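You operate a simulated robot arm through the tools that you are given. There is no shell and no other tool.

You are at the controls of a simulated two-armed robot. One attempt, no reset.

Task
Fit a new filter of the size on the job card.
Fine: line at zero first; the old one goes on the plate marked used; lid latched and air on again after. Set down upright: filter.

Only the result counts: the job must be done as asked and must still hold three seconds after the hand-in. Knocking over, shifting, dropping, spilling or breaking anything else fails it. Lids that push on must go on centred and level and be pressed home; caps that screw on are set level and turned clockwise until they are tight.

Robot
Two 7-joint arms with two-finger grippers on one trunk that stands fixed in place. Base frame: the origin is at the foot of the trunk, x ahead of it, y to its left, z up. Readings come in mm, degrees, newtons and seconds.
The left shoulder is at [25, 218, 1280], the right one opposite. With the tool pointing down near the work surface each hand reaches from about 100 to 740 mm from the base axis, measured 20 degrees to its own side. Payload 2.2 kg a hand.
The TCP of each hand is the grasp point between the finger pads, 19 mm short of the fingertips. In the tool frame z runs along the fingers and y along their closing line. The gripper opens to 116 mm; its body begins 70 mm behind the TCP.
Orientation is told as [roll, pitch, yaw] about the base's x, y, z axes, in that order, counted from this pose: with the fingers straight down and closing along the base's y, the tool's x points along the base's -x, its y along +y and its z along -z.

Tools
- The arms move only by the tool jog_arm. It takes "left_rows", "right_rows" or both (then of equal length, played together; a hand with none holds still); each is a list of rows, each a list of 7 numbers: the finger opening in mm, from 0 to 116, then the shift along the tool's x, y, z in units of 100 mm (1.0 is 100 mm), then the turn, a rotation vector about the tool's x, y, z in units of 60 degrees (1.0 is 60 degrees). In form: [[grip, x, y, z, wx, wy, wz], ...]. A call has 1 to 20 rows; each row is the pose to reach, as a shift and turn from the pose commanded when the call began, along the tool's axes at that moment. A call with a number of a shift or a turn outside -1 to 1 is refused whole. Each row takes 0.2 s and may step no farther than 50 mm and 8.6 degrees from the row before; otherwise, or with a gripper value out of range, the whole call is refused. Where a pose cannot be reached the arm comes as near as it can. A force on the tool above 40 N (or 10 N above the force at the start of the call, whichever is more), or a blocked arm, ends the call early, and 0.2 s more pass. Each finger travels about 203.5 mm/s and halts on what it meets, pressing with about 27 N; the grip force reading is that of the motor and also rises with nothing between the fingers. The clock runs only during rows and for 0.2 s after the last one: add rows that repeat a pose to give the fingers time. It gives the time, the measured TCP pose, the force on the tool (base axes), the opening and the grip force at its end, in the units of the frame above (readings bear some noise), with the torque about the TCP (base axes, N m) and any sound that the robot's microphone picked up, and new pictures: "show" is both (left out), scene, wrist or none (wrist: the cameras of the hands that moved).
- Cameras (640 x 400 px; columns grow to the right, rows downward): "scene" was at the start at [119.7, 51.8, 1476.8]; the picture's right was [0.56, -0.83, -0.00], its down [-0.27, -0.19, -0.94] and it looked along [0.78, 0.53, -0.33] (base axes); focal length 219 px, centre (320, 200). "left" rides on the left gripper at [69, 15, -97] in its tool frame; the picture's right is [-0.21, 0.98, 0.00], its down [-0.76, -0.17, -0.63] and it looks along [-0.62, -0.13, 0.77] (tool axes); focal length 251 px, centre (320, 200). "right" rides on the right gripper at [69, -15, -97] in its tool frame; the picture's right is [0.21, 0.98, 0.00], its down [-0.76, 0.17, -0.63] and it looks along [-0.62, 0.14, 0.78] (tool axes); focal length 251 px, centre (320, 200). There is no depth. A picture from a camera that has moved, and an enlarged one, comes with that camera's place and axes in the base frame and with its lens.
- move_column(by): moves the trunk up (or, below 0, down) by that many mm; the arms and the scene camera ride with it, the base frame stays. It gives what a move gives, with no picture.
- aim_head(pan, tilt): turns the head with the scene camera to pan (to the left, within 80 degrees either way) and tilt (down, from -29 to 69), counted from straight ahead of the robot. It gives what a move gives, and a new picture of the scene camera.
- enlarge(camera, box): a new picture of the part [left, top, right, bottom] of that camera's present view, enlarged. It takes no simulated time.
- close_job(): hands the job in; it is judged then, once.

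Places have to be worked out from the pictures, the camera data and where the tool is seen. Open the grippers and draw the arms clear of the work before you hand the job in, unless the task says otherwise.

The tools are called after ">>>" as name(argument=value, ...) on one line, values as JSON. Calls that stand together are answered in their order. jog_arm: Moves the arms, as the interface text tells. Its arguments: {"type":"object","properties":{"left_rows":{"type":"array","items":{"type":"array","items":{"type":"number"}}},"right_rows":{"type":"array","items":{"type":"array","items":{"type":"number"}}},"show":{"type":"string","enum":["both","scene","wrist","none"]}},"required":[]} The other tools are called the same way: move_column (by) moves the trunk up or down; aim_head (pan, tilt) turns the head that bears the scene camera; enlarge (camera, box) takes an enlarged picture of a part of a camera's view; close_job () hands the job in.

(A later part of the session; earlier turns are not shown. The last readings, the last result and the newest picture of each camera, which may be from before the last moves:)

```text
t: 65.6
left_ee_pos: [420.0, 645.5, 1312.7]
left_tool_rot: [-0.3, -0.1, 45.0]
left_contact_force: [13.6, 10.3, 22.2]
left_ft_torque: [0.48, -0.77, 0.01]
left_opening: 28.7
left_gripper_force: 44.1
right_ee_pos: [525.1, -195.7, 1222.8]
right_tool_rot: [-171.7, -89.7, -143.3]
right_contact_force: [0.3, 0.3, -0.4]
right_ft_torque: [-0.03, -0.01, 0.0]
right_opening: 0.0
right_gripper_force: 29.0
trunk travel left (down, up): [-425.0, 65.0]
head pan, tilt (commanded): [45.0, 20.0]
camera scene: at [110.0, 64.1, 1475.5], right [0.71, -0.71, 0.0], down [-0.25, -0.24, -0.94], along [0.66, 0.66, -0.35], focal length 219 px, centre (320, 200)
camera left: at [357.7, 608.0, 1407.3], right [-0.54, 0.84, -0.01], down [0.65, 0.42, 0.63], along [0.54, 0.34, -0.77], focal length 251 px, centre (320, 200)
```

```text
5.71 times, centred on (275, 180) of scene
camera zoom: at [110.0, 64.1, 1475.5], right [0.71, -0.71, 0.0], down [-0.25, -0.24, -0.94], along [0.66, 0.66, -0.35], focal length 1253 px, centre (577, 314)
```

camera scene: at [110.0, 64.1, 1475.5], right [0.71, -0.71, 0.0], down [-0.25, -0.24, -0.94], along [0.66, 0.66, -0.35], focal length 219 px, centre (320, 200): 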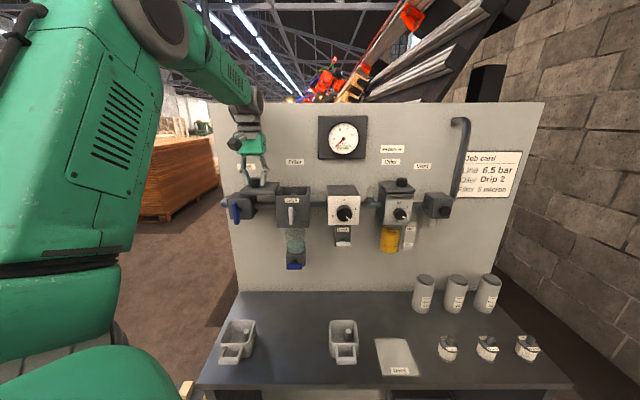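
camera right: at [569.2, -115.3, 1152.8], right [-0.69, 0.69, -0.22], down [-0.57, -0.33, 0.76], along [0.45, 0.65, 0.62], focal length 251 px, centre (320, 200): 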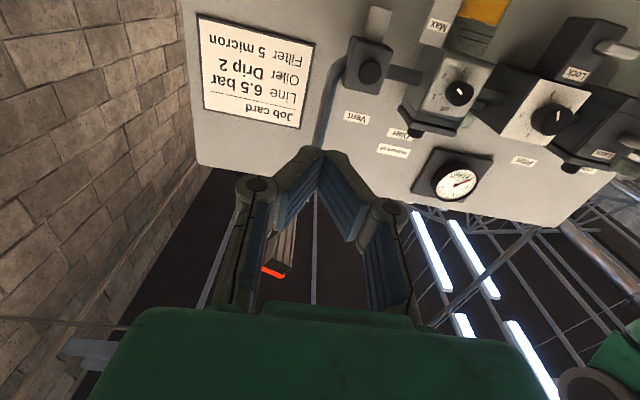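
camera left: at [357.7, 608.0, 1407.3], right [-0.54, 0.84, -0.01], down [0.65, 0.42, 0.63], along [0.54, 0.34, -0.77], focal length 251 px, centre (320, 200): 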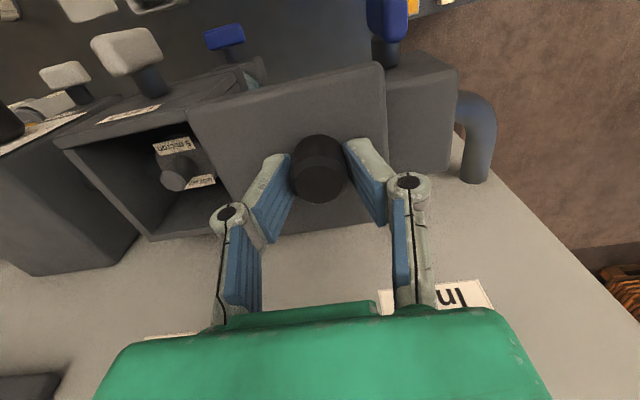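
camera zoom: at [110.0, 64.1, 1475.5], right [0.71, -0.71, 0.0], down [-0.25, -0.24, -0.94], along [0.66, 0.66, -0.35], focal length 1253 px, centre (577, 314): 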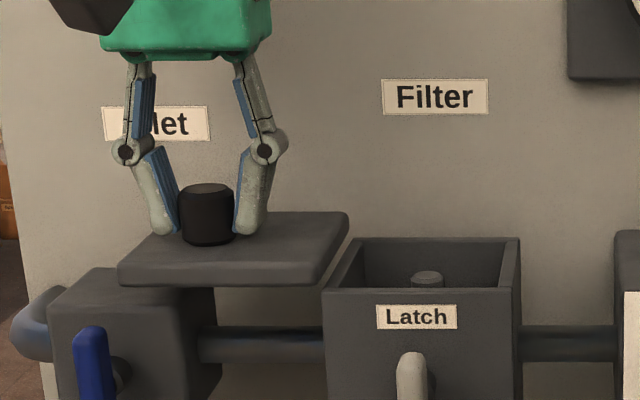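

The lid is clear of the opening (slid ~97 mm). I test gently whether it's still captive on its rails by easing upward a few mm.

>>> jog_arm(left_rows=[[0, 0, 0, -0.02, 0, 0, 0], [0, 0, 0, -0.03, 0, 0, 0], [0, 0, 0, -0.04, 0, 0, 0]], show="none")

>>> enlarge(camera="scene", box=[225, 145, 325, 215])

>>> enlarge(camera="left", box=[40, 30, 440, 260])

```text
t: 66.4
left_ee_pos: [419.2, 645.5, 1310.0]
left_tool_rot: [-0.3, 0.4, 45.0]
left_contact_force: [13.0, 5.0, 0.5]
left_ft_torque: [0.94, -1.08, 0.03]
left_opening: 28.7
left_gripper_force: 44.5
right_ee_pos: [525.9, -193.7, 1222.6]
right_tool_rot: [-151.6, -89.9, -163.6]
right_contact_force: [-0.3, -0.3, -0.2]
right_ft_torque: [0.01, -0.02, -0.02]
right_opening: 0.1
right_gripper_force: 28.5
trunk travel left (down, up): [-425.0, 65.0]
head pan, tilt (commanded): [45.0, 20.0]
```

```text
5.71 times, centred on (275, 180) of scene
camera zoom: at [112.7, 66.1, 1474.9], right [0.71, -0.71, 0.0], down [-0.25, -0.24, -0.94], along [0.66, 0.66, -0.35], focal length 1253 px, centre (577, 314)
```

zoom: 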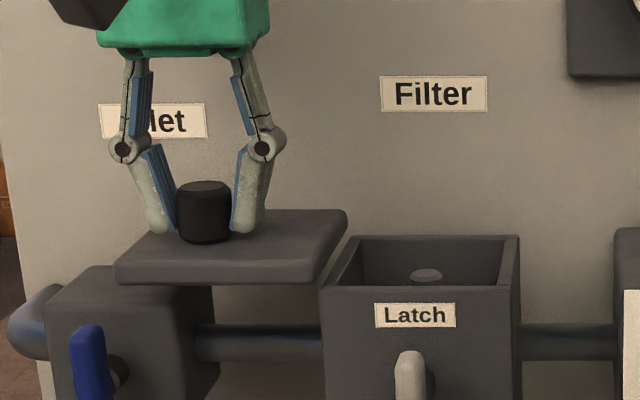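

```text
1.60 times, centred on (240, 145) of left
camera zoom: at [358.3, 608.6, 1407.8], right [-0.54, 0.84, -0.01], down [0.65, 0.42, 0.63], along [0.53, 0.33, -0.78], focal length 402 px, centre (448, 288)
```

zoom: 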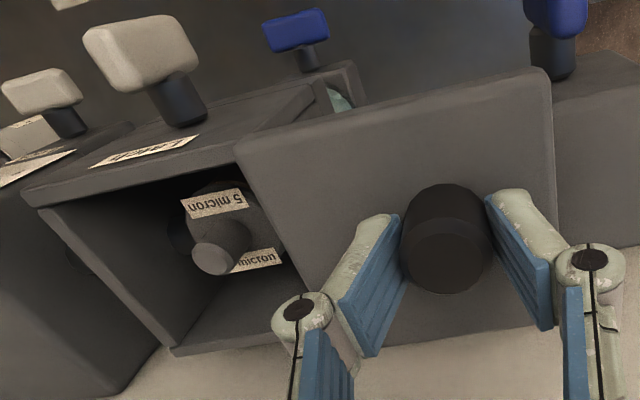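

The lid resists lateral and vertical motion, so it's captive on its slide; the old filter (also 5 micron) is visible inside. I try sliding the lid another 20 mm left to leave finger room.

>>> jog_arm(left_rows=[[0, 0, 0.04, -0.01, 0, 0, 0], [0, 0, 0.08, -0.01, 0, 0, 0], [0, 0, 0.12, -0.01, 0, 0, 0], [0, 0, 0.16, -0.01, 0, 0, 0], [0, 0, 0.2, -0.01, 0, 0, 0]], show="none")

>>> enlarge(camera="scene", box=[225, 145, 325, 215])

```text
t: 67.1
left_ee_pos: [418.1, 645.5, 1312.3]
left_tool_rot: [-1.3, 0.5, 44.5]
left_contact_force: [45.5, -17.6, -20.8]
left_ft_torque: [0.45, -1.26, 0.22]
left_opening: 28.8
left_gripper_force: 44.9
right_ee_pos: [524.5, -194.7, 1221.3]
right_tool_rot: [161.5, -89.8, -116.7]
right_contact_force: [-1.0, -0.2, 0.1]
right_ft_torque: [-0.03, 0.01, -0.01]
right_opening: 0.2
right_gripper_force: 28.3
trunk travel left (down, up): [-425.0, 65.0]
head pan, tilt (commanded): [45.0, 20.0]
stopped in row 3 (left hand): the force on the tool passed its limit at 43 N (the readings are from after the stop); the commanded pose is now the measured one
```

```text
5.71 times, centred on (275, 180) of scene
camera zoom: at [125.5, 61.9, 1474.0], right [0.71, -0.71, -0.01], down [-0.26, -0.24, -0.94], along [0.66, 0.66, -0.35], focal length 1253 px, centre (577, 314)
```

zoom: 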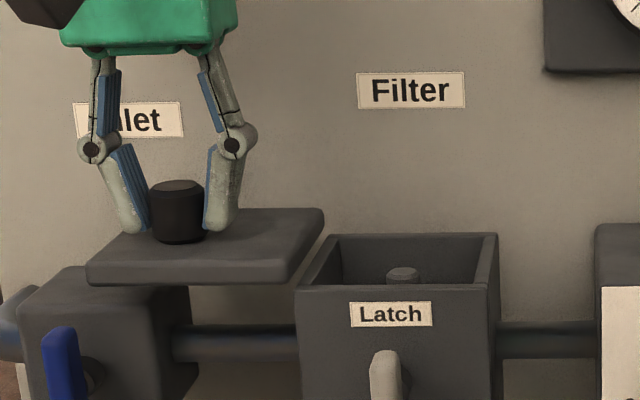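

The lid hits its end stop at ~97 mm, so it's a captive sliding lid. I relieve the push, release its knob, and rise.

>>> jog_arm(left_rows=[[0, 0, -0.02, 0, 0, 0, 0], [0, 0, -0.02, 0, 0, 0, 0], [50, 0, -0.02, 0, 0, 0, 0], [60, 0, -0.02, 0, 0, 0, 0], [60, 0, -0.02, -0.15, 0, 0, 0], [60, 0, -0.02, -0.4, 0, 0, 0], [60, 0, -0.02, -0.7, 0, 0, 0], [60, 0, -0.02, -1.0, 0, 0, 0]], show="both")

>>> enlarge(camera="scene", box=[225, 145, 325, 215])

```text
t: 68.9
left_ee_pos: [405.1, 648.6, 1413.6]
left_tool_rot: [-0.9, 0.5, 44.8]
left_contact_force: [0.8, -0.1, 0.2]
left_ft_torque: [0.02, 0.0, 0.01]
left_opening: 59.6
left_gripper_force: 0.1
right_ee_pos: [516.8, -194.7, 1225.3]
right_tool_rot: [-149.8, -89.5, -165.3]
right_contact_force: [-0.8, -0.5, 0.2]
right_ft_torque: [-0.01, 0.01, 0.01]
right_opening: 0.2
right_gripper_force: 28.1
trunk travel left (down, up): [-425.0, 65.0]
head pan, tilt (commanded): [45.0, 20.0]
camera scene: at [108.6, 62.8, 1475.5], right [0.71, -0.71, 0.0], down [-0.24, -0.24, -0.94], along [0.66, 0.66, -0.34], focal length 219 px, centre (320, 200)
camera left: at [342.6, 613.1, 1509.7], right [-0.54, 0.84, -0.02], down [0.65, 0.43, 0.63], along [0.54, 0.33, -0.78], focal length 251 px, centre (320, 200)
```

scene: 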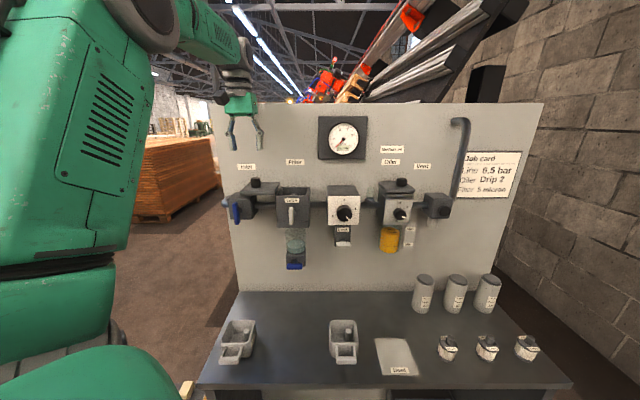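
left: 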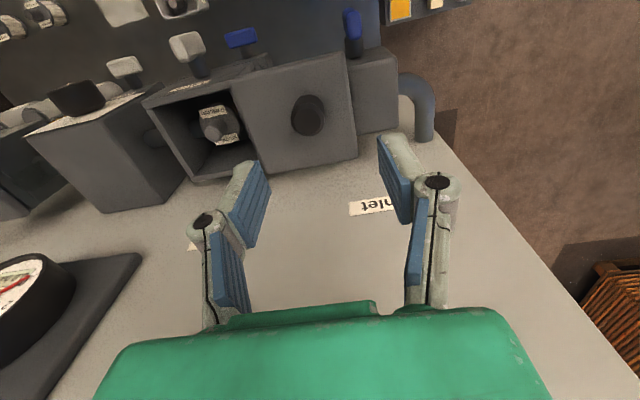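

```text
5.71 times, centred on (275, 180) of scene
camera zoom: at [108.6, 62.8, 1475.5], right [0.71, -0.71, 0.0], down [-0.24, -0.24, -0.94], along [0.66, 0.66, -0.34], focal length 1253 px, centre (577, 314)
```

zoom: 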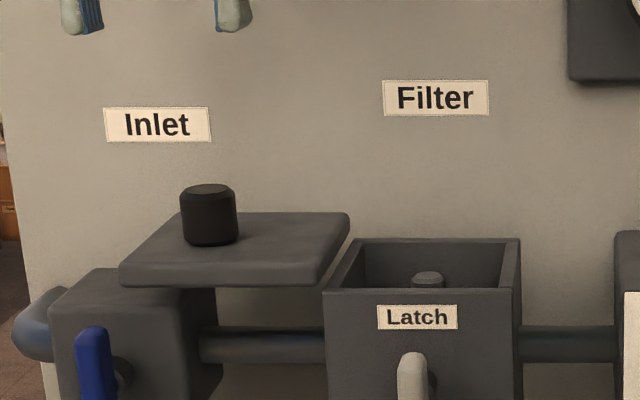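

The lid stays parked by itself. I now bring the left hand over the open housing and yaw it to 0° so the fingers fit diagonally in the cavity.

>>> jog_arm(left_rows=[[60, -0.03, -0.16, 0, 0, 0, 0.125], [60, -0.06, -0.33, 0, 0, 0, 0.25], [60, -0.1, -0.5, 0, 0, 0, 0.375], [60, -0.13, -0.67, 0, 0, 0, 0.5], [60, -0.16, -0.84, 0, 0, 0, 0.625], [60, -0.19, -1.0, 0, 0, 0, 0.75]], show="none")

>>> jog_arm(left_rows=[[50, 0, 0, 0, -0.01, -0.005, 0], [32, 0, 0, 0, -0.018, -0.008, 0]], show="both")

>>> enlarge(camera="left", box=[200, 0, 440, 200])

```text
t: 70.3
left_ee_pos: [491.6, 593.3, 1416.6]
left_tool_rot: [-0.9, -0.3, -0.3]
left_contact_force: [0.5, 0.2, 0.1]
left_ft_torque: [0.01, 0.03, 0.0]
left_opening: 60.1
left_gripper_force: 0.0
right_ee_pos: [517.0, -194.3, 1225.2]
right_tool_rot: [-147.4, -89.5, -167.8]
right_contact_force: [0.3, 0.0, 0.1]
right_ft_torque: [0.02, -0.01, 0.0]
right_opening: 0.0
right_gripper_force: 28.8
trunk travel left (down, up): [-425.0, 65.0]
head pan, tilt (commanded): [45.0, 20.0]
```

```text
t: 70.9
left_ee_pos: [488.9, 592.1, 1416.6]
left_tool_rot: [0.3, -0.9, -0.2]
left_contact_force: [-0.1, 0.5, 0.7]
left_ft_torque: [0.03, -0.02, -0.03]
left_opening: 31.9
left_gripper_force: 0.0
right_ee_pos: [517.0, -193.8, 1225.8]
right_tool_rot: [-146.4, -89.5, -168.7]
right_contact_force: [-0.3, 0.7, -0.5]
right_ft_torque: [0.0, 0.0, 0.01]
right_opening: 0.1
right_gripper_force: 29.0
trunk travel left (down, up): [-425.0, 65.0]
head pan, tilt (commanded): [45.0, 20.0]
camera scene: at [109.2, 63.7, 1475.4], right [0.71, -0.71, 0.0], down [-0.25, -0.24, -0.94], along [0.66, 0.66, -0.34], focal length 219 px, centre (320, 200)
camera left: at [416.9, 607.7, 1512.0], right [0.22, 0.98, 0.01], down [0.75, -0.17, 0.64], along [0.63, -0.14, -0.77], focal length 251 px, centre (320, 200)
```

scene: 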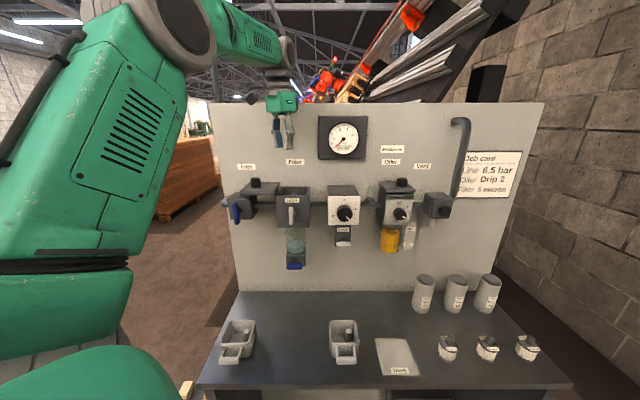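
left: 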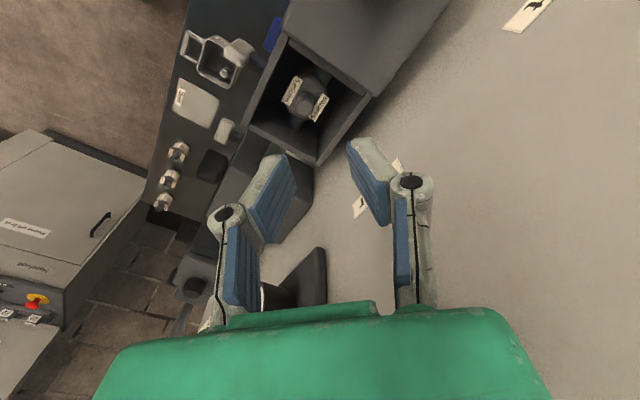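

```text
2.00 times, centred on (320, 100) of left
camera zoom: at [416.9, 607.7, 1512.0], right [0.22, 0.98, 0.01], down [0.75, -0.17, 0.64], along [0.63, -0.14, -0.77], focal length 503 px, centre (320, 400)
```

zoom: 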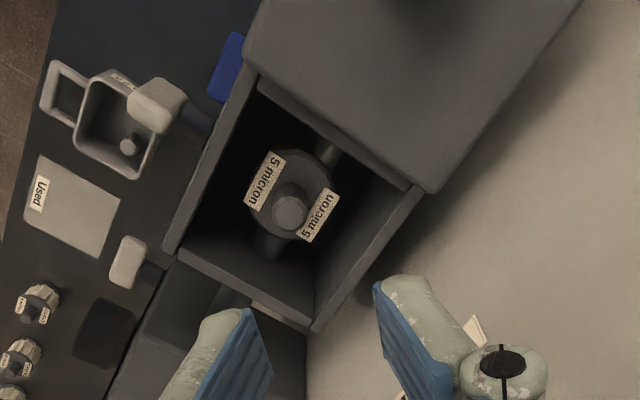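

The old filter's knob is at about u≈-50, n≈761 with top z≈1262. I align over it, correct the small pitch error, and descend 100 mm.

>>> jog_arm(left_rows=[[32, -0.07, -0.09, 0, 0, 0.008, 0], [32, -0.139, -0.186, 0, 0, 0.015, 0], [32, -0.139, -0.186, 0.25, 0, 0.015, 0], [32, -0.139, -0.186, 0.5, 0, 0.015, 0], [32, -0.139, -0.186, 0.75, 0, 0.015, 0], [32, -0.139, -0.186, 1.0, 0, 0.015, 0]], show="both")

>>> enlarge(camera="left", box=[200, 50, 440, 250])

>>> enlarge(camera="scene", box=[255, 150, 325, 210])

```text
t: 72.3
left_ee_pos: [502.8, 574.1, 1318.2]
left_tool_rot: [0.2, 0.0, 0.0]
left_contact_force: [0.5, -0.8, 0.4]
left_ft_torque: [0.0, 0.0, 0.01]
left_opening: 32.1
left_gripper_force: 0.0
right_ee_pos: [517.6, -194.1, 1224.9]
right_tool_rot: [-143.3, -89.5, -171.6]
right_contact_force: [-0.7, 0.1, 0.3]
right_ft_torque: [-0.01, 0.0, 0.02]
right_opening: 0.0
right_gripper_force: 28.9
trunk travel left (down, up): [-425.0, 65.0]
head pan, tilt (commanded): [45.0, 20.0]
camera scene: at [109.3, 64.2, 1475.4], right [0.71, -0.71, 0.0], down [-0.25, -0.24, -0.94], along [0.66, 0.66, -0.35], focal length 219 px, centre (320, 200)
camera left: at [431.3, 589.5, 1414.4], right [0.22, 0.98, 0.0], down [0.76, -0.17, 0.63], along [0.62, -0.14, -0.78], focal length 251 px, centre (320, 200)
```

scene: 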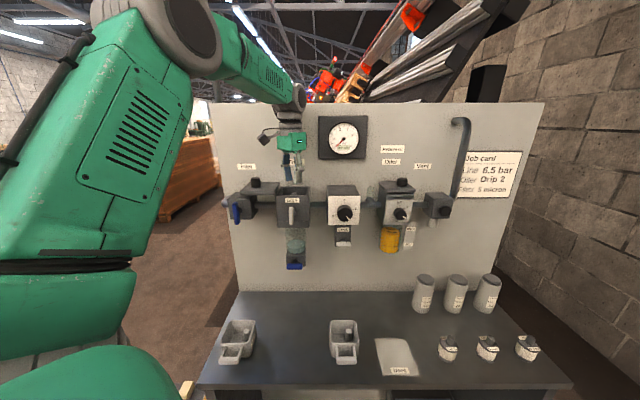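
left: 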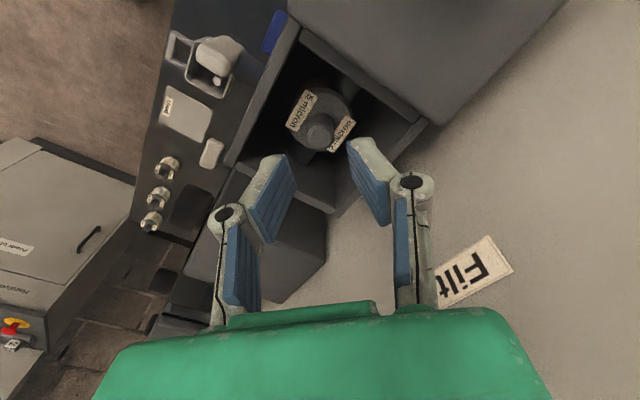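

```text
2.00 times, centred on (320, 150) of left
camera zoom: at [431.3, 589.5, 1414.4], right [0.22, 0.98, 0.0], down [0.76, -0.17, 0.63], along [0.62, -0.14, -0.78], focal length 503 px, centre (320, 300)
```

zoom: 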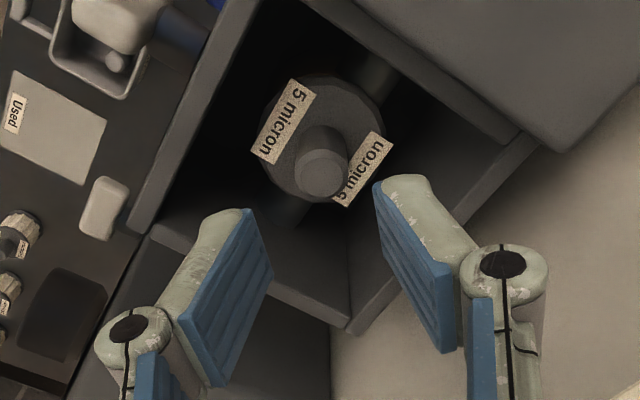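

```text
6.67 times, centred on (290, 180) of scene
camera zoom: at [109.3, 64.2, 1475.4], right [0.71, -0.71, 0.0], down [-0.25, -0.24, -0.94], along [0.66, 0.66, -0.35], focal length 1462 px, centre (520, 333)
```

zoom: 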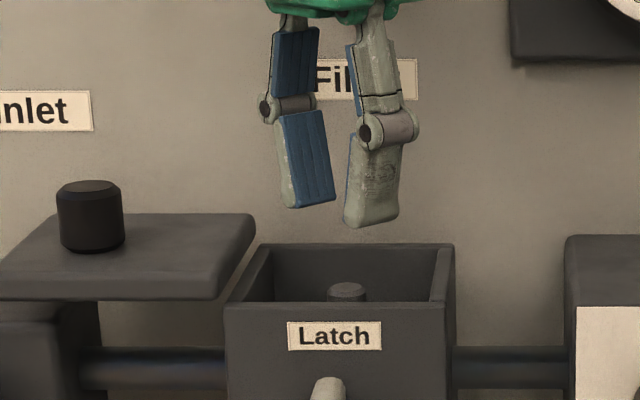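

The fingers are centred over the knob within ~1 mm. Descending 55 mm into the cavity.

>>> jog_arm(left_rows=[[32, 0, 0, 0.15, 0, 0, 0], [32, 0, 0, 0.3, 0, 0, 0], [32, 0, 0, 0.42, 0, 0, 0], [32, 0, 0, 0.5, 0, 0, 0], [32, 0, 0, 0.55, 0, 0, 0]], show="wrist")

>>> enlarge(camera="scene", box=[255, 150, 325, 210])

```text
t: 73.5
left_ee_pos: [503.8, 573.2, 1262.1]
left_tool_rot: [0.2, 0.2, -0.2]
left_contact_force: [-0.6, 0.3, -0.8]
left_ft_torque: [-0.03, 0.01, 0.0]
left_opening: 31.9
left_gripper_force: 0.2
right_ee_pos: [517.0, -194.5, 1226.3]
right_tool_rot: [-145.0, -89.5, -170.0]
right_contact_force: [0.2, 0.2, 0.2]
right_ft_torque: [0.01, 0.0, 0.02]
right_opening: 0.3
right_gripper_force: 29.0
trunk travel left (down, up): [-425.0, 65.0]
head pan, tilt (commanded): [45.0, 20.0]
camera left: at [433.9, 589.4, 1357.9], right [0.22, 0.98, 0.0], down [0.76, -0.17, 0.63], along [0.62, -0.14, -0.78], focal length 251 px, centre (320, 200)
```

left: 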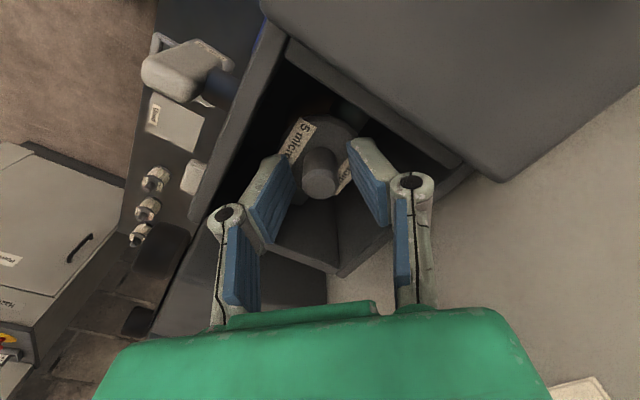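

```text
6.67 times, centred on (290, 180) of scene
camera zoom: at [109.4, 63.9, 1475.4], right [0.71, -0.71, 0.0], down [-0.25, -0.24, -0.94], along [0.66, 0.66, -0.35], focal length 1462 px, centre (520, 333)
```

zoom: 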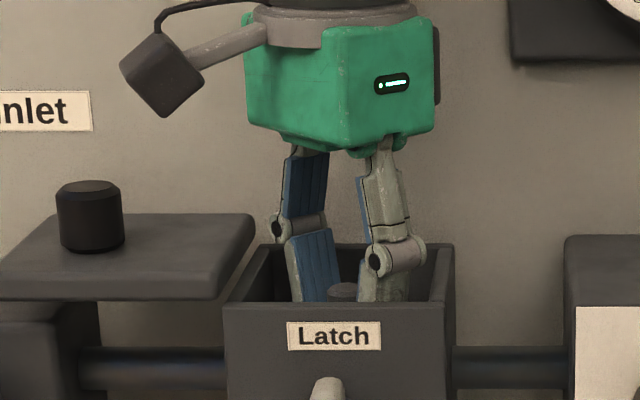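

No contact and the knob is between the pads. Closing on the old filter's knob.

>>> jog_arm(left_rows=[[0, 0, 0, 0, 0, 0, 0], [0, 0, 0, 0, 0, 0, 0], [0, 0, 0, 0, 0, 0, 0], [0, 0, 0, -0.03, 0, 0, 0], [0, 0, 0, -0.08, 0, 0, 0]], show="wrist")

>>> enlarge(camera="scene", box=[255, 150, 325, 210])

```text
t: 74.7
left_ee_pos: [503.5, 574.8, 1269.3]
left_tool_rot: [0.2, 0.0, -0.1]
left_contact_force: [-0.1, 0.0, -0.8]
left_ft_torque: [-0.02, 0.0, 0.0]
left_opening: 17.9
left_gripper_force: 27.2
right_ee_pos: [516.6, -193.9, 1225.6]
right_tool_rot: [-145.4, -89.5, -169.7]
right_contact_force: [0.2, 0.3, 0.0]
right_ft_torque: [-0.04, -0.03, 0.02]
right_opening: 0.1
right_gripper_force: 28.5
trunk travel left (down, up): [-425.0, 65.0]
head pan, tilt (commanded): [45.0, 20.0]
camera left: at [433.9, 590.3, 1365.7], right [0.22, 0.98, 0.0], down [0.76, -0.17, 0.63], along [0.62, -0.14, -0.78], focal length 251 px, centre (320, 200)
```

left: 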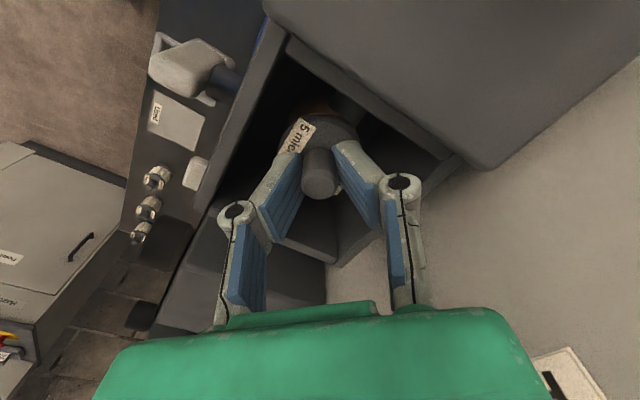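

```text
6.67 times, centred on (290, 180) of scene
camera zoom: at [109.1, 63.8, 1475.4], right [0.71, -0.71, 0.0], down [-0.25, -0.24, -0.94], along [0.66, 0.66, -0.34], focal length 1462 px, centre (520, 333)
```

zoom: 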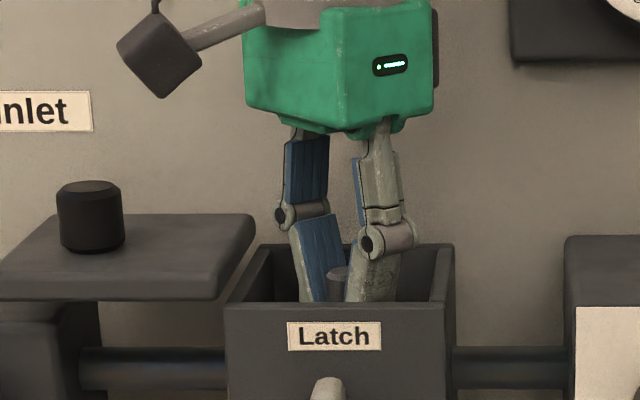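

The old filter is gripped (17.9 mm) and rising. I lift it straight out, clear of the housing.

>>> jog_arm(left_rows=[[0, 0, 0, -0.12, 0, 0, 0], [0, 0, 0, -0.25, 0, 0, 0], [0, 0, 0, -0.4, 0, 0, 0], [0, 0, 0, -0.55, 0, 0, 0], [0, 0, 0, -0.7, 0, 0, 0], [0, 0, 0, -0.85, 0, 0, 0], [0, 0, 0, -1.0, 0, 0, 0]], show="both")

>>> enlarge(camera="scene", box=[245, 130, 335, 210])

```text
t: 76.3
left_ee_pos: [502.6, 574.6, 1368.8]
left_tool_rot: [0.3, -0.1, -0.3]
left_contact_force: [0.2, 0.3, -0.9]
left_ft_torque: [0.0, 0.0, -0.03]
left_opening: 17.9
left_gripper_force: 27.6
right_ee_pos: [516.8, -194.4, 1225.9]
right_tool_rot: [-146.4, -89.4, -168.6]
right_contact_force: [-1.0, -0.5, 0.2]
right_ft_torque: [-0.02, -0.02, 0.0]
right_opening: 0.0
right_gripper_force: 28.7
trunk travel left (down, up): [-425.0, 65.0]
head pan, tilt (commanded): [45.0, 20.0]
camera scene: at [108.9, 63.6, 1475.4], right [0.71, -0.71, 0.0], down [-0.25, -0.24, -0.94], along [0.66, 0.66, -0.34], focal length 219 px, centre (320, 200)
camera left: at [433.2, 589.6, 1465.0], right [0.22, 0.98, 0.0], down [0.76, -0.17, 0.63], along [0.62, -0.14, -0.78], focal length 251 px, centre (320, 200)
```

scene: 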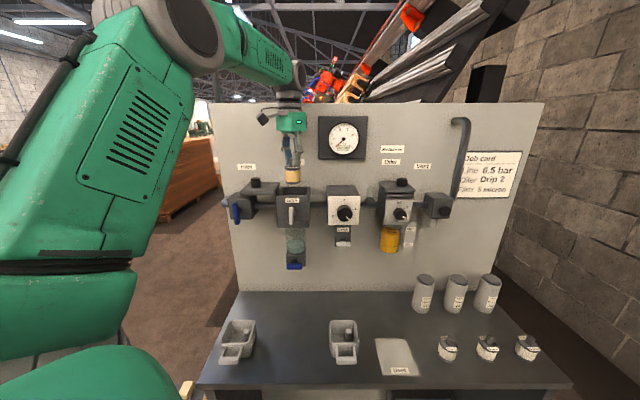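
left: 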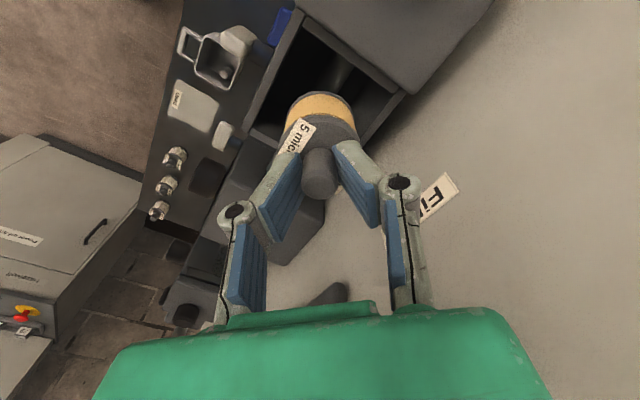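

```text
5.00 times, centred on (290, 170) of scene
camera zoom: at [108.9, 63.6, 1475.4], right [0.71, -0.71, 0.0], down [-0.25, -0.24, -0.94], along [0.66, 0.66, -0.34], focal length 1097 px, centre (470, 350)
```

zoom: 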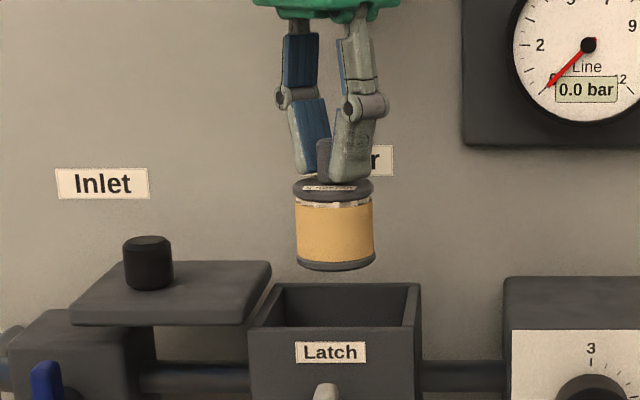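

The old filter is out (bottom ≈70 mm below TCP). I carry it straight back from the panel first.

>>> jog_arm(left_rows=[[0, 0.1, -0.1, -0.05, 0, 0, 0], [0, 0.25, -0.25, -0.1, 0, 0, 0], [0, 0.4, -0.4, -0.1, 0, 0, 0], [0, 0.55, -0.55, -0.1, 0, 0, 0], [0, 0.7, -0.7, -0.1, 0, 0, 0], [0, 0.8, -0.9, -0.1, 0, 0, 0]], show="none")

>>> jog_arm(left_rows=[[0, 0, -0.2, 0, 0, 0, 0], [0, -0.1, -0.4, 0, 0, 0, 0], [0, -0.25, -0.6, 0, 0, 0, 0], [0, -0.4, -0.8, 0, 0, 0, 0], [0, -0.6, -1.0, 0, 0, 0, 0]], show="scene")

```text
t: 77.7
left_ee_pos: [424.5, 482.2, 1381.4]
left_tool_rot: [0.2, 0.0, -0.3]
left_contact_force: [0.2, -1.3, 0.1]
left_ft_torque: [0.06, -0.01, -0.05]
left_opening: 17.9
left_gripper_force: 26.9
right_ee_pos: [516.7, -195.7, 1225.0]
right_tool_rot: [-153.4, -89.5, -161.6]
right_contact_force: [0.2, -0.4, 0.4]
right_ft_torque: [0.0, -0.02, 0.03]
right_opening: 0.0
right_gripper_force: 29.1
trunk travel left (down, up): [-425.0, 65.0]
head pan, tilt (commanded): [45.0, 20.0]
```

```text
t: 78.9
left_ee_pos: [487.4, 381.7, 1379.3]
left_tool_rot: [0.3, 0.2, -0.2]
left_contact_force: [-0.3, -0.9, -0.9]
left_ft_torque: [0.02, 0.02, 0.01]
left_opening: 18.3
left_gripper_force: 27.7
right_ee_pos: [518.8, -196.5, 1224.3]
right_tool_rot: [-160.8, -89.5, -154.3]
right_contact_force: [0.0, -0.9, 0.5]
right_ft_torque: [-0.03, -0.03, 0.01]
right_opening: 0.0
right_gripper_force: 28.4
trunk travel left (down, up): [-425.0, 65.0]
head pan, tilt (commanded): [45.0, 20.0]
camera scene: at [110.5, 60.9, 1475.4], right [0.71, -0.71, 0.0], down [-0.25, -0.24, -0.94], along [0.66, 0.67, -0.34], focal length 219 px, centre (320, 200)
```

scene: 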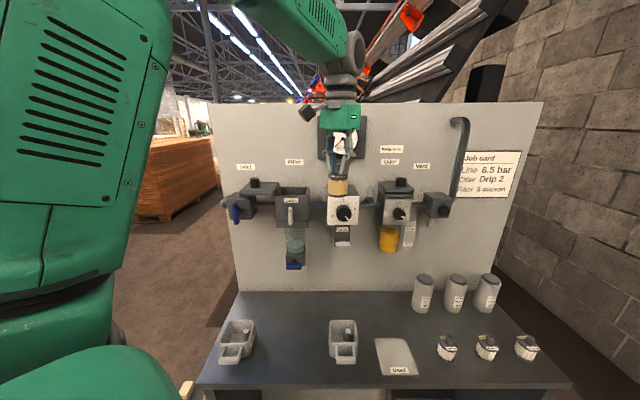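

Continue toward the used plate.

>>> jog_arm(left_rows=[[0, -0.12, -0.2, 0, 0, 0, 0], [0, -0.24, -0.4, 0, 0, 0, 0], [0, -0.36, -0.6, 0, 0, 0, 0], [0, -0.48, -0.8, 0, 0, 0, 0], [0, -0.6, -1.0, 0, 0, 0, 0]], show="none")

>>> jog_arm(left_rows=[[0, -0.09, -0.14, 0, 0, 0, 0], [0, -0.18, -0.28, 0, 0, 0, 0], [0, -0.27, -0.42, 0.1, 0, 0, 0], [0, -0.36, -0.56, 0.25, 0, 0, 0], [0, -0.36, -0.56, 0.45, 0, 0, 0], [0, -0.36, -0.56, 0.7, 0, 0, 0], [0, -0.36, -0.56, 0.95, 0, 0, 0]], show="both")

>>> aim_head(pan=30, tilt=40)

```text
t: 80.1
left_ee_pos: [546.7, 283.7, 1378.9]
left_tool_rot: [0.3, 0.1, -0.1]
left_contact_force: [0.1, -0.1, 0.0]
left_ft_torque: [0.0, 0.03, 0.04]
left_opening: 17.9
left_gripper_force: 27.2
right_ee_pos: [517.4, -197.2, 1224.7]
right_tool_rot: [-162.1, -89.5, -153.0]
right_contact_force: [-0.6, -0.4, 0.1]
right_ft_torque: [0.03, 0.02, 0.01]
right_opening: 0.1
right_gripper_force: 28.7
trunk travel left (down, up): [-425.0, 65.0]
head pan, tilt (commanded): [45.0, 20.0]
```

```text
t: 81.7
left_ee_pos: [580.3, 226.4, 1280.8]
left_tool_rot: [0.1, 0.1, -0.1]
left_contact_force: [0.2, 0.5, -0.8]
left_ft_torque: [-0.03, 0.02, 0.01]
left_opening: 18.0
left_gripper_force: 27.2
right_ee_pos: [517.7, -195.9, 1225.5]
right_tool_rot: [-155.9, -89.6, -159.2]
right_contact_force: [0.9, 0.2, 0.3]
right_ft_torque: [0.01, 0.01, -0.02]
right_opening: 0.2
right_gripper_force: 28.9
trunk travel left (down, up): [-425.0, 65.0]
head pan, tilt (commanded): [45.0, 20.0]
camera scene: at [110.7, 61.1, 1475.4], right [0.71, -0.71, 0.0], down [-0.25, -0.24, -0.94], along [0.66, 0.67, -0.34], focal length 219 px, centre (320, 200)
camera left: at [510.0, 242.8, 1377.8], right [0.22, 0.98, 0.0], down [0.76, -0.17, 0.63], along [0.62, -0.13, -0.78], focal length 251 px, centre (320, 200)
```

scene: 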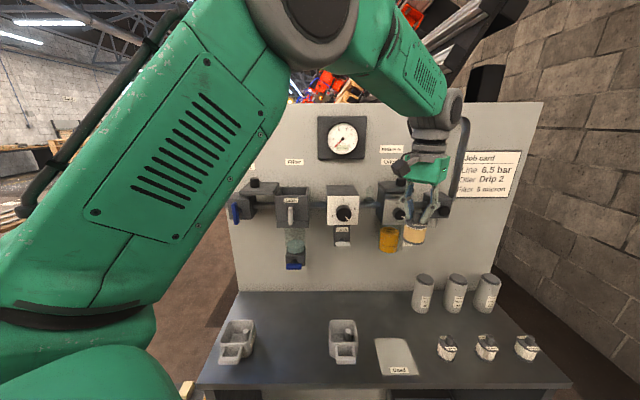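
left: 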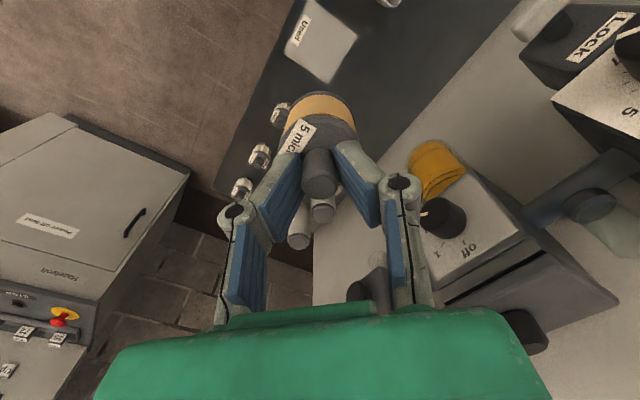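

```text
t: 82.5
left_ee_pos: [578.8, 227.5, 1282.2]
left_tool_rot: [0.2, -0.1, -0.2]
left_contact_force: [0.0, -0.3, -0.6]
left_ft_torque: [-0.01, 0.02, 0.0]
left_opening: 17.8
left_gripper_force: 27.1
right_ee_pos: [517.4, -197.2, 1226.0]
right_tool_rot: [-155.8, -89.6, -159.2]
right_contact_force: [-0.6, -0.3, 0.1]
right_ft_torque: [-0.01, 0.0, -0.03]
right_opening: 0.0
right_gripper_force: 28.7
trunk travel left (down, up): [-425.0, 65.0]
head pan, tilt (commanded): [30.0, 40.0]
camera scene: at [117.2, 37.7, 1444.1], right [0.5, -0.87, 0.0], down [-0.56, -0.32, -0.76], along [0.66, 0.38, -0.64], focal length 219 px, centre (320, 200)
```

scene: 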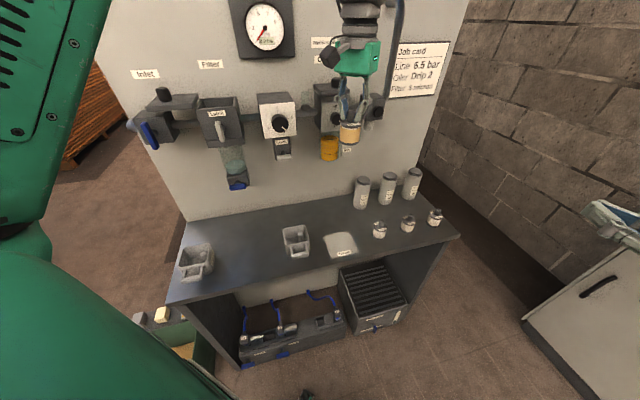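

Good overview. I zoom on the plate and the filters to confirm positions from this view.

>>> enlarge(camera="scene", box=[310, 200, 450, 270])

>>> enlarge(camera="left", box=[200, 0, 440, 200])

```text
4.57 times, centred on (380, 235) of scene
camera zoom: at [117.2, 37.7, 1444.1], right [0.5, -0.87, 0.0], down [-0.56, -0.32, -0.76], along [0.66, 0.38, -0.64], focal length 1003 px, centre (46, 40)
```

zoom: 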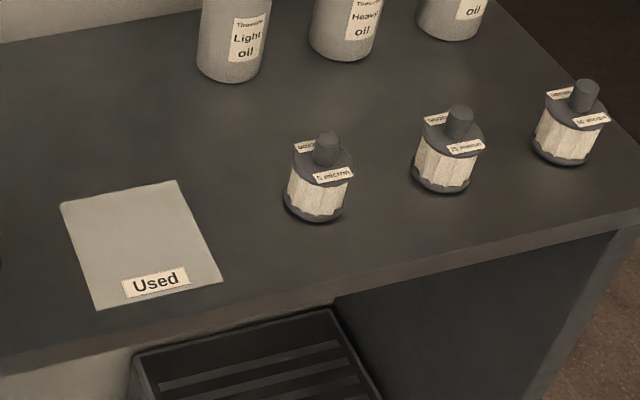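

```text
2.00 times, centred on (320, 100) of left
camera zoom: at [508.8, 242.4, 1378.8], right [0.22, 0.98, 0.0], down [0.76, -0.17, 0.63], along [0.62, -0.13, -0.78], focal length 503 px, centre (320, 400)
```

zoom: 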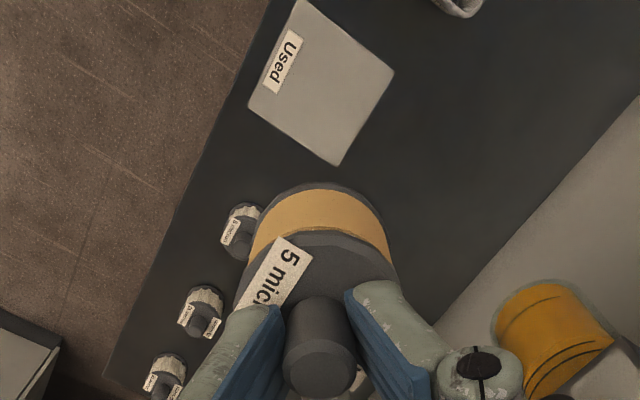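

Plate centre confirmed near [583.5,224], the new 5 micron filter near [688.5,119.5]. I lower the trunk 200 mm to bring the hand down toward the bench.

>>> move_column(by=-200)

>>> jog_arm(left_rows=[[0, -0.05, 0.02, 0, 0, 0, 0], [0, -0.09, 0.035, 0.2, 0, 0, 0], [0, -0.09, 0.035, 0.4, 0, 0, 0], [0, -0.09, 0.035, 0.6, 0, 0, 0], [0, -0.09, 0.035, 0.8, 0, 0, 0], [0, -0.09, 0.035, 1.0, 0, 0, 0]], show="both")

```text
t: 84.7
left_ee_pos: [579.7, 226.5, 1083.2]
left_tool_rot: [0.3, 0.0, -0.1]
left_contact_force: [0.6, 0.3, -0.7]
left_ft_torque: [-0.02, -0.01, -0.01]
left_opening: 17.9
left_gripper_force: 27.1
right_ee_pos: [516.2, -197.4, 1024.5]
right_tool_rot: [-155.3, -89.4, -159.8]
right_contact_force: [0.4, 0.0, 0.2]
right_ft_torque: [0.01, 0.02, -0.01]
right_opening: 0.1
right_gripper_force: 28.6
trunk travel left (down, up): [-225.0, 265.0]
head pan, tilt (commanded): [30.0, 40.0]
```

```text
t: 86.1
left_ee_pos: [589.4, 233.4, 981.5]
left_tool_rot: [0.3, 0.1, -0.1]
left_contact_force: [0.1, 0.1, -1.3]
left_ft_torque: [-0.01, -0.03, -0.01]
left_opening: 18.0
left_gripper_force: 27.0
right_ee_pos: [517.5, -196.3, 1024.7]
right_tool_rot: [-156.3, -89.5, -158.8]
right_contact_force: [0.0, -0.5, -0.6]
right_ft_torque: [0.0, -0.01, 0.04]
right_opening: 0.0
right_gripper_force: 28.9
trunk travel left (down, up): [-225.0, 265.0]
head pan, tilt (commanded): [30.0, 40.0]
camera scene: at [117.2, 38.0, 1243.9], right [0.5, -0.87, 0.0], down [-0.56, -0.32, -0.76], along [0.66, 0.38, -0.65], focal length 219 px, centre (320, 200)
camera left: at [518.0, 248.5, 1077.0], right [0.22, 0.98, 0.0], down [0.76, -0.17, 0.63], along [0.62, -0.13, -0.78], focal length 251 px, centre (320, 200)
```

scene: 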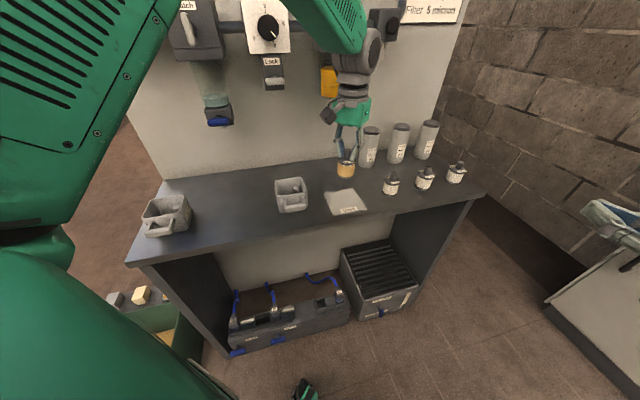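
left: 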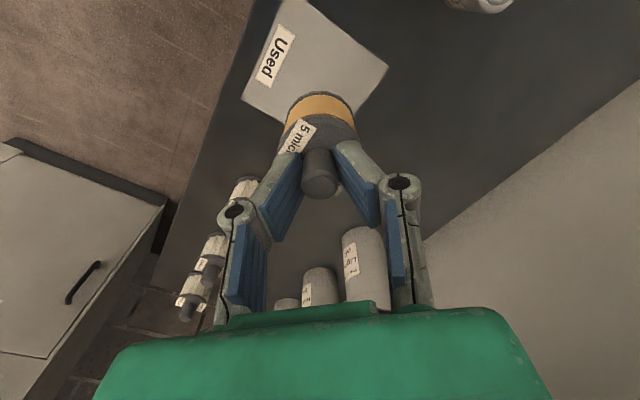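

Over the plate with the filter bottom around z≈911. I descend 72 mm, then will creep down to contact.

>>> jog_arm(left_rows=[[0, 0, 0.02, 0.2, 0, 0, 0], [0, 0, 0.02, 0.4, 0, 0, 0], [0, 0, 0.02, 0.58, 0, 0, 0], [0, 0, 0.02, 0.68, 0, 0, 0], [0, 0, 0.02, 0.72, 0, 0, 0]], show="both")

>>> enlarge(camera="scene", box=[310, 120, 420, 220])

```text
t: 87.3
left_ee_pos: [588.2, 233.8, 909.5]
left_tool_rot: [0.3, 0.0, -0.1]
left_contact_force: [0.6, 0.1, 0.4]
left_ft_torque: [-0.06, 0.01, 0.04]
left_opening: 17.9
left_gripper_force: 26.7
right_ee_pos: [516.6, -195.9, 1024.5]
right_tool_rot: [-156.1, -89.5, -159.0]
right_contact_force: [0.6, -0.5, 0.0]
right_ft_torque: [-0.01, 0.0, 0.01]
right_opening: 0.2
right_gripper_force: 28.8
trunk travel left (down, up): [-225.0, 265.0]
head pan, tilt (commanded): [30.0, 40.0]
camera scene: at [116.9, 37.9, 1244.0], right [0.5, -0.87, 0.0], down [-0.56, -0.32, -0.76], along [0.66, 0.38, -0.65], focal length 219 px, centre (320, 200)
camera left: at [517.2, 248.8, 1005.2], right [0.22, 0.98, 0.0], down [0.76, -0.17, 0.63], along [0.62, -0.13, -0.78], focal length 251 px, centre (320, 200)
```

scene: 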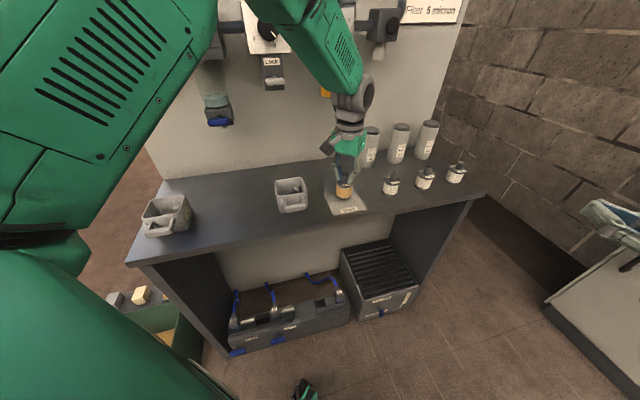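
left: 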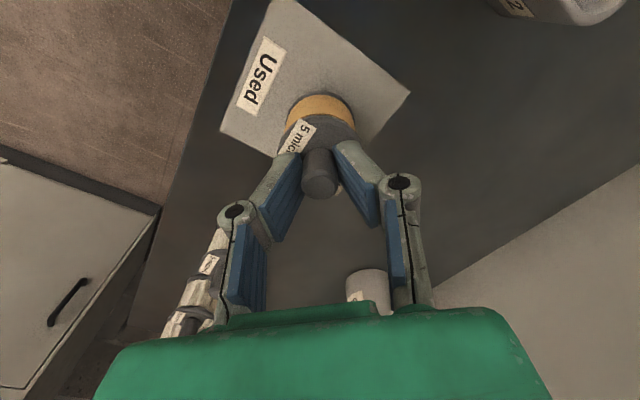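

```text
4.00 times, centred on (365, 170) of scene
camera zoom: at [116.9, 37.9, 1244.0], right [0.5, -0.87, 0.0], down [-0.56, -0.32, -0.76], along [0.66, 0.38, -0.65], focal length 877 px, centre (140, 320)
```

zoom: 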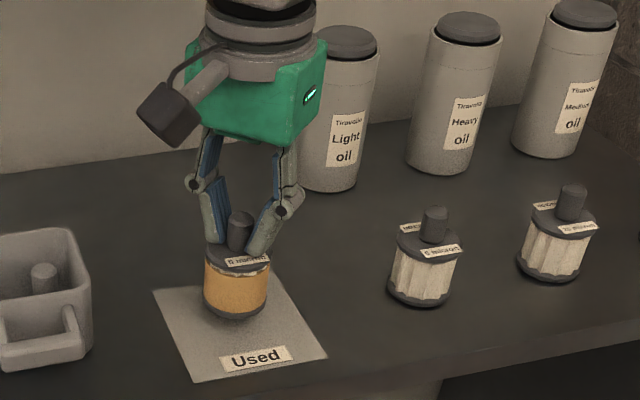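

Filter hovers ~12–15 mm over the plate, centred. Creeping down.

>>> jog_arm(left_rows=[[0, 0, 0, 0.04, 0, 0, 0], [0, 0, 0, 0.07, 0, 0, 0], [0, 0, 0, 0.1, 0, 0, 0]], show="none")

>>> enlarge(camera="scene", box=[320, 160, 380, 220])

```text
t: 88.1
left_ee_pos: [589.1, 233.8, 900.0]
left_tool_rot: [0.2, 0.1, -0.2]
left_contact_force: [0.1, 0.6, -0.2]
left_ft_torque: [-0.02, -0.01, 0.03]
left_opening: 17.6
left_gripper_force: 26.3
right_ee_pos: [516.9, -197.4, 1024.6]
right_tool_rot: [-156.6, -89.4, -158.5]
right_contact_force: [0.4, -0.1, 0.2]
right_ft_torque: [-0.03, 0.04, -0.02]
right_opening: 0.0
right_gripper_force: 28.3
trunk travel left (down, up): [-225.0, 265.0]
head pan, tilt (commanded): [30.0, 40.0]
```

```text
6.67 times, centred on (350, 190) of scene
camera zoom: at [116.9, 37.9, 1244.0], right [0.5, -0.87, 0.0], down [-0.56, -0.32, -0.76], along [0.66, 0.38, -0.65], focal length 1462 px, centre (120, 267)
```

zoom: 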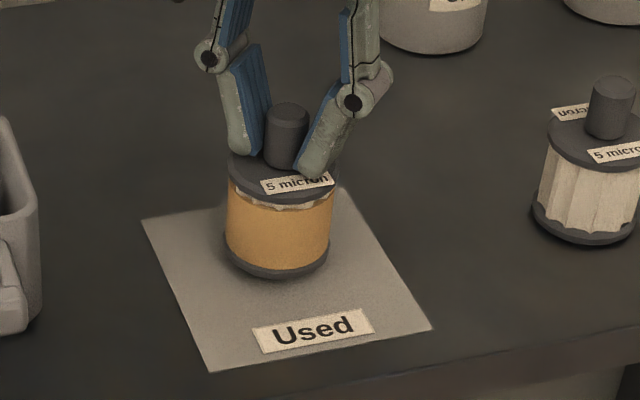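

Very close now; no contact force yet. Continue in 2 mm steps.

>>> jog_arm(left_rows=[[0, 0, 0, 0.02, 0, 0, 0], [0, 0, 0, 0.04, 0, 0, 0]], show="none")

```text
t: 88.7
left_ee_pos: [588.1, 234.0, 897.2]
left_tool_rot: [0.3, 0.2, -0.2]
left_contact_force: [0.9, -0.1, -1.0]
left_ft_torque: [-0.03, 0.0, -0.01]
left_opening: 18.0
left_gripper_force: 27.0
right_ee_pos: [516.8, -196.9, 1025.4]
right_tool_rot: [-156.2, -89.5, -158.9]
right_contact_force: [0.7, -0.3, 0.3]
right_ft_torque: [0.03, -0.01, -0.01]
right_opening: 0.0
right_gripper_force: 28.9
trunk travel left (down, up): [-225.0, 265.0]
head pan, tilt (commanded): [30.0, 40.0]
```

No contact yet at 897; another 4 mm in small steps.

>>> jog_arm(left_rows=[[0, 0, 0, 0.015, 0, 0, 0], [0, 0, 0, 0.03, 0, 0, 0], [0, 0, 0, 0.04, 0, 0, 0]], show="none")

>>> enlarge(camera="scene", box=[320, 160, 380, 220])

```text
t: 89.5
left_ee_pos: [587.5, 233.6, 893.7]
left_tool_rot: [0.3, 0.0, -0.1]
left_contact_force: [0.1, -0.1, -1.6]
left_ft_torque: [-0.01, 0.01, 0.01]
left_opening: 18.0
left_gripper_force: 27.7
right_ee_pos: [517.3, -195.7, 1025.1]
right_tool_rot: [-156.1, -89.5, -159.0]
right_contact_force: [0.2, 0.2, -0.4]
right_ft_torque: [0.03, -0.01, 0.01]
right_opening: 0.1
right_gripper_force: 28.3
trunk travel left (down, up): [-225.0, 265.0]
head pan, tilt (commanded): [30.0, 40.0]
```

```text
6.67 times, centred on (350, 190) of scene
camera zoom: at [116.9, 37.9, 1244.0], right [0.5, -0.87, 0.0], down [-0.56, -0.32, -0.76], along [0.66, 0.38, -0.65], focal length 1462 px, centre (120, 267)
```

zoom: 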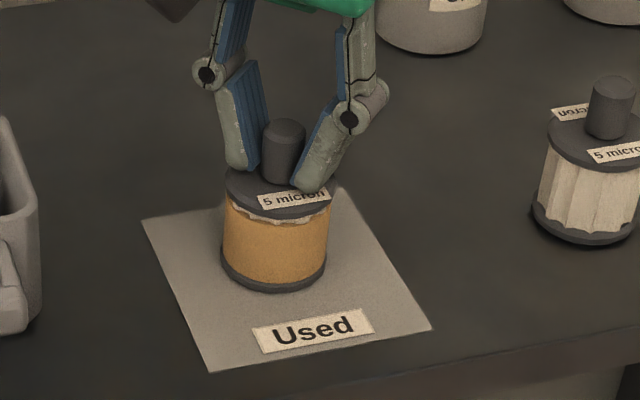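

By projection the filter's foot is still ~3–4 mm above the plate. Continue down in 1–1.5 mm steps.

>>> jog_arm(left_rows=[[0, 0, 0, 0.015, 0, 0, 0], [0, 0, 0, 0.025, 0, 0, 0], [0, 0, 0, 0.03, 0, 0, 0]], show="none")

>>> enlarge(camera="scene", box=[320, 160, 380, 220])

```text
t: 90.3
left_ee_pos: [588.4, 233.6, 891.2]
left_tool_rot: [0.2, -0.1, -0.1]
left_contact_force: [0.4, 2.3, 14.0]
left_ft_torque: [0.01, 0.14, 0.0]
left_opening: 18.0
left_gripper_force: 27.1
right_ee_pos: [515.9, -196.0, 1025.9]
right_tool_rot: [-154.7, -89.4, -160.4]
right_contact_force: [-0.2, -0.2, 0.2]
right_ft_torque: [0.01, -0.02, 0.02]
right_opening: 0.0
right_gripper_force: 28.8
trunk travel left (down, up): [-225.0, 265.0]
head pan, tilt (commanded): [30.0, 40.0]
```

```text
6.67 times, centred on (350, 190) of scene
camera zoom: at [115.0, 37.5, 1244.4], right [0.5, -0.87, 0.0], down [-0.56, -0.32, -0.77], along [0.66, 0.38, -0.64], focal length 1462 px, centre (120, 267)
```

zoom: 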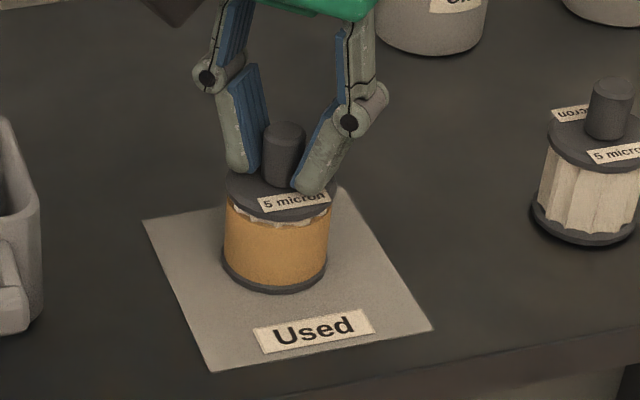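

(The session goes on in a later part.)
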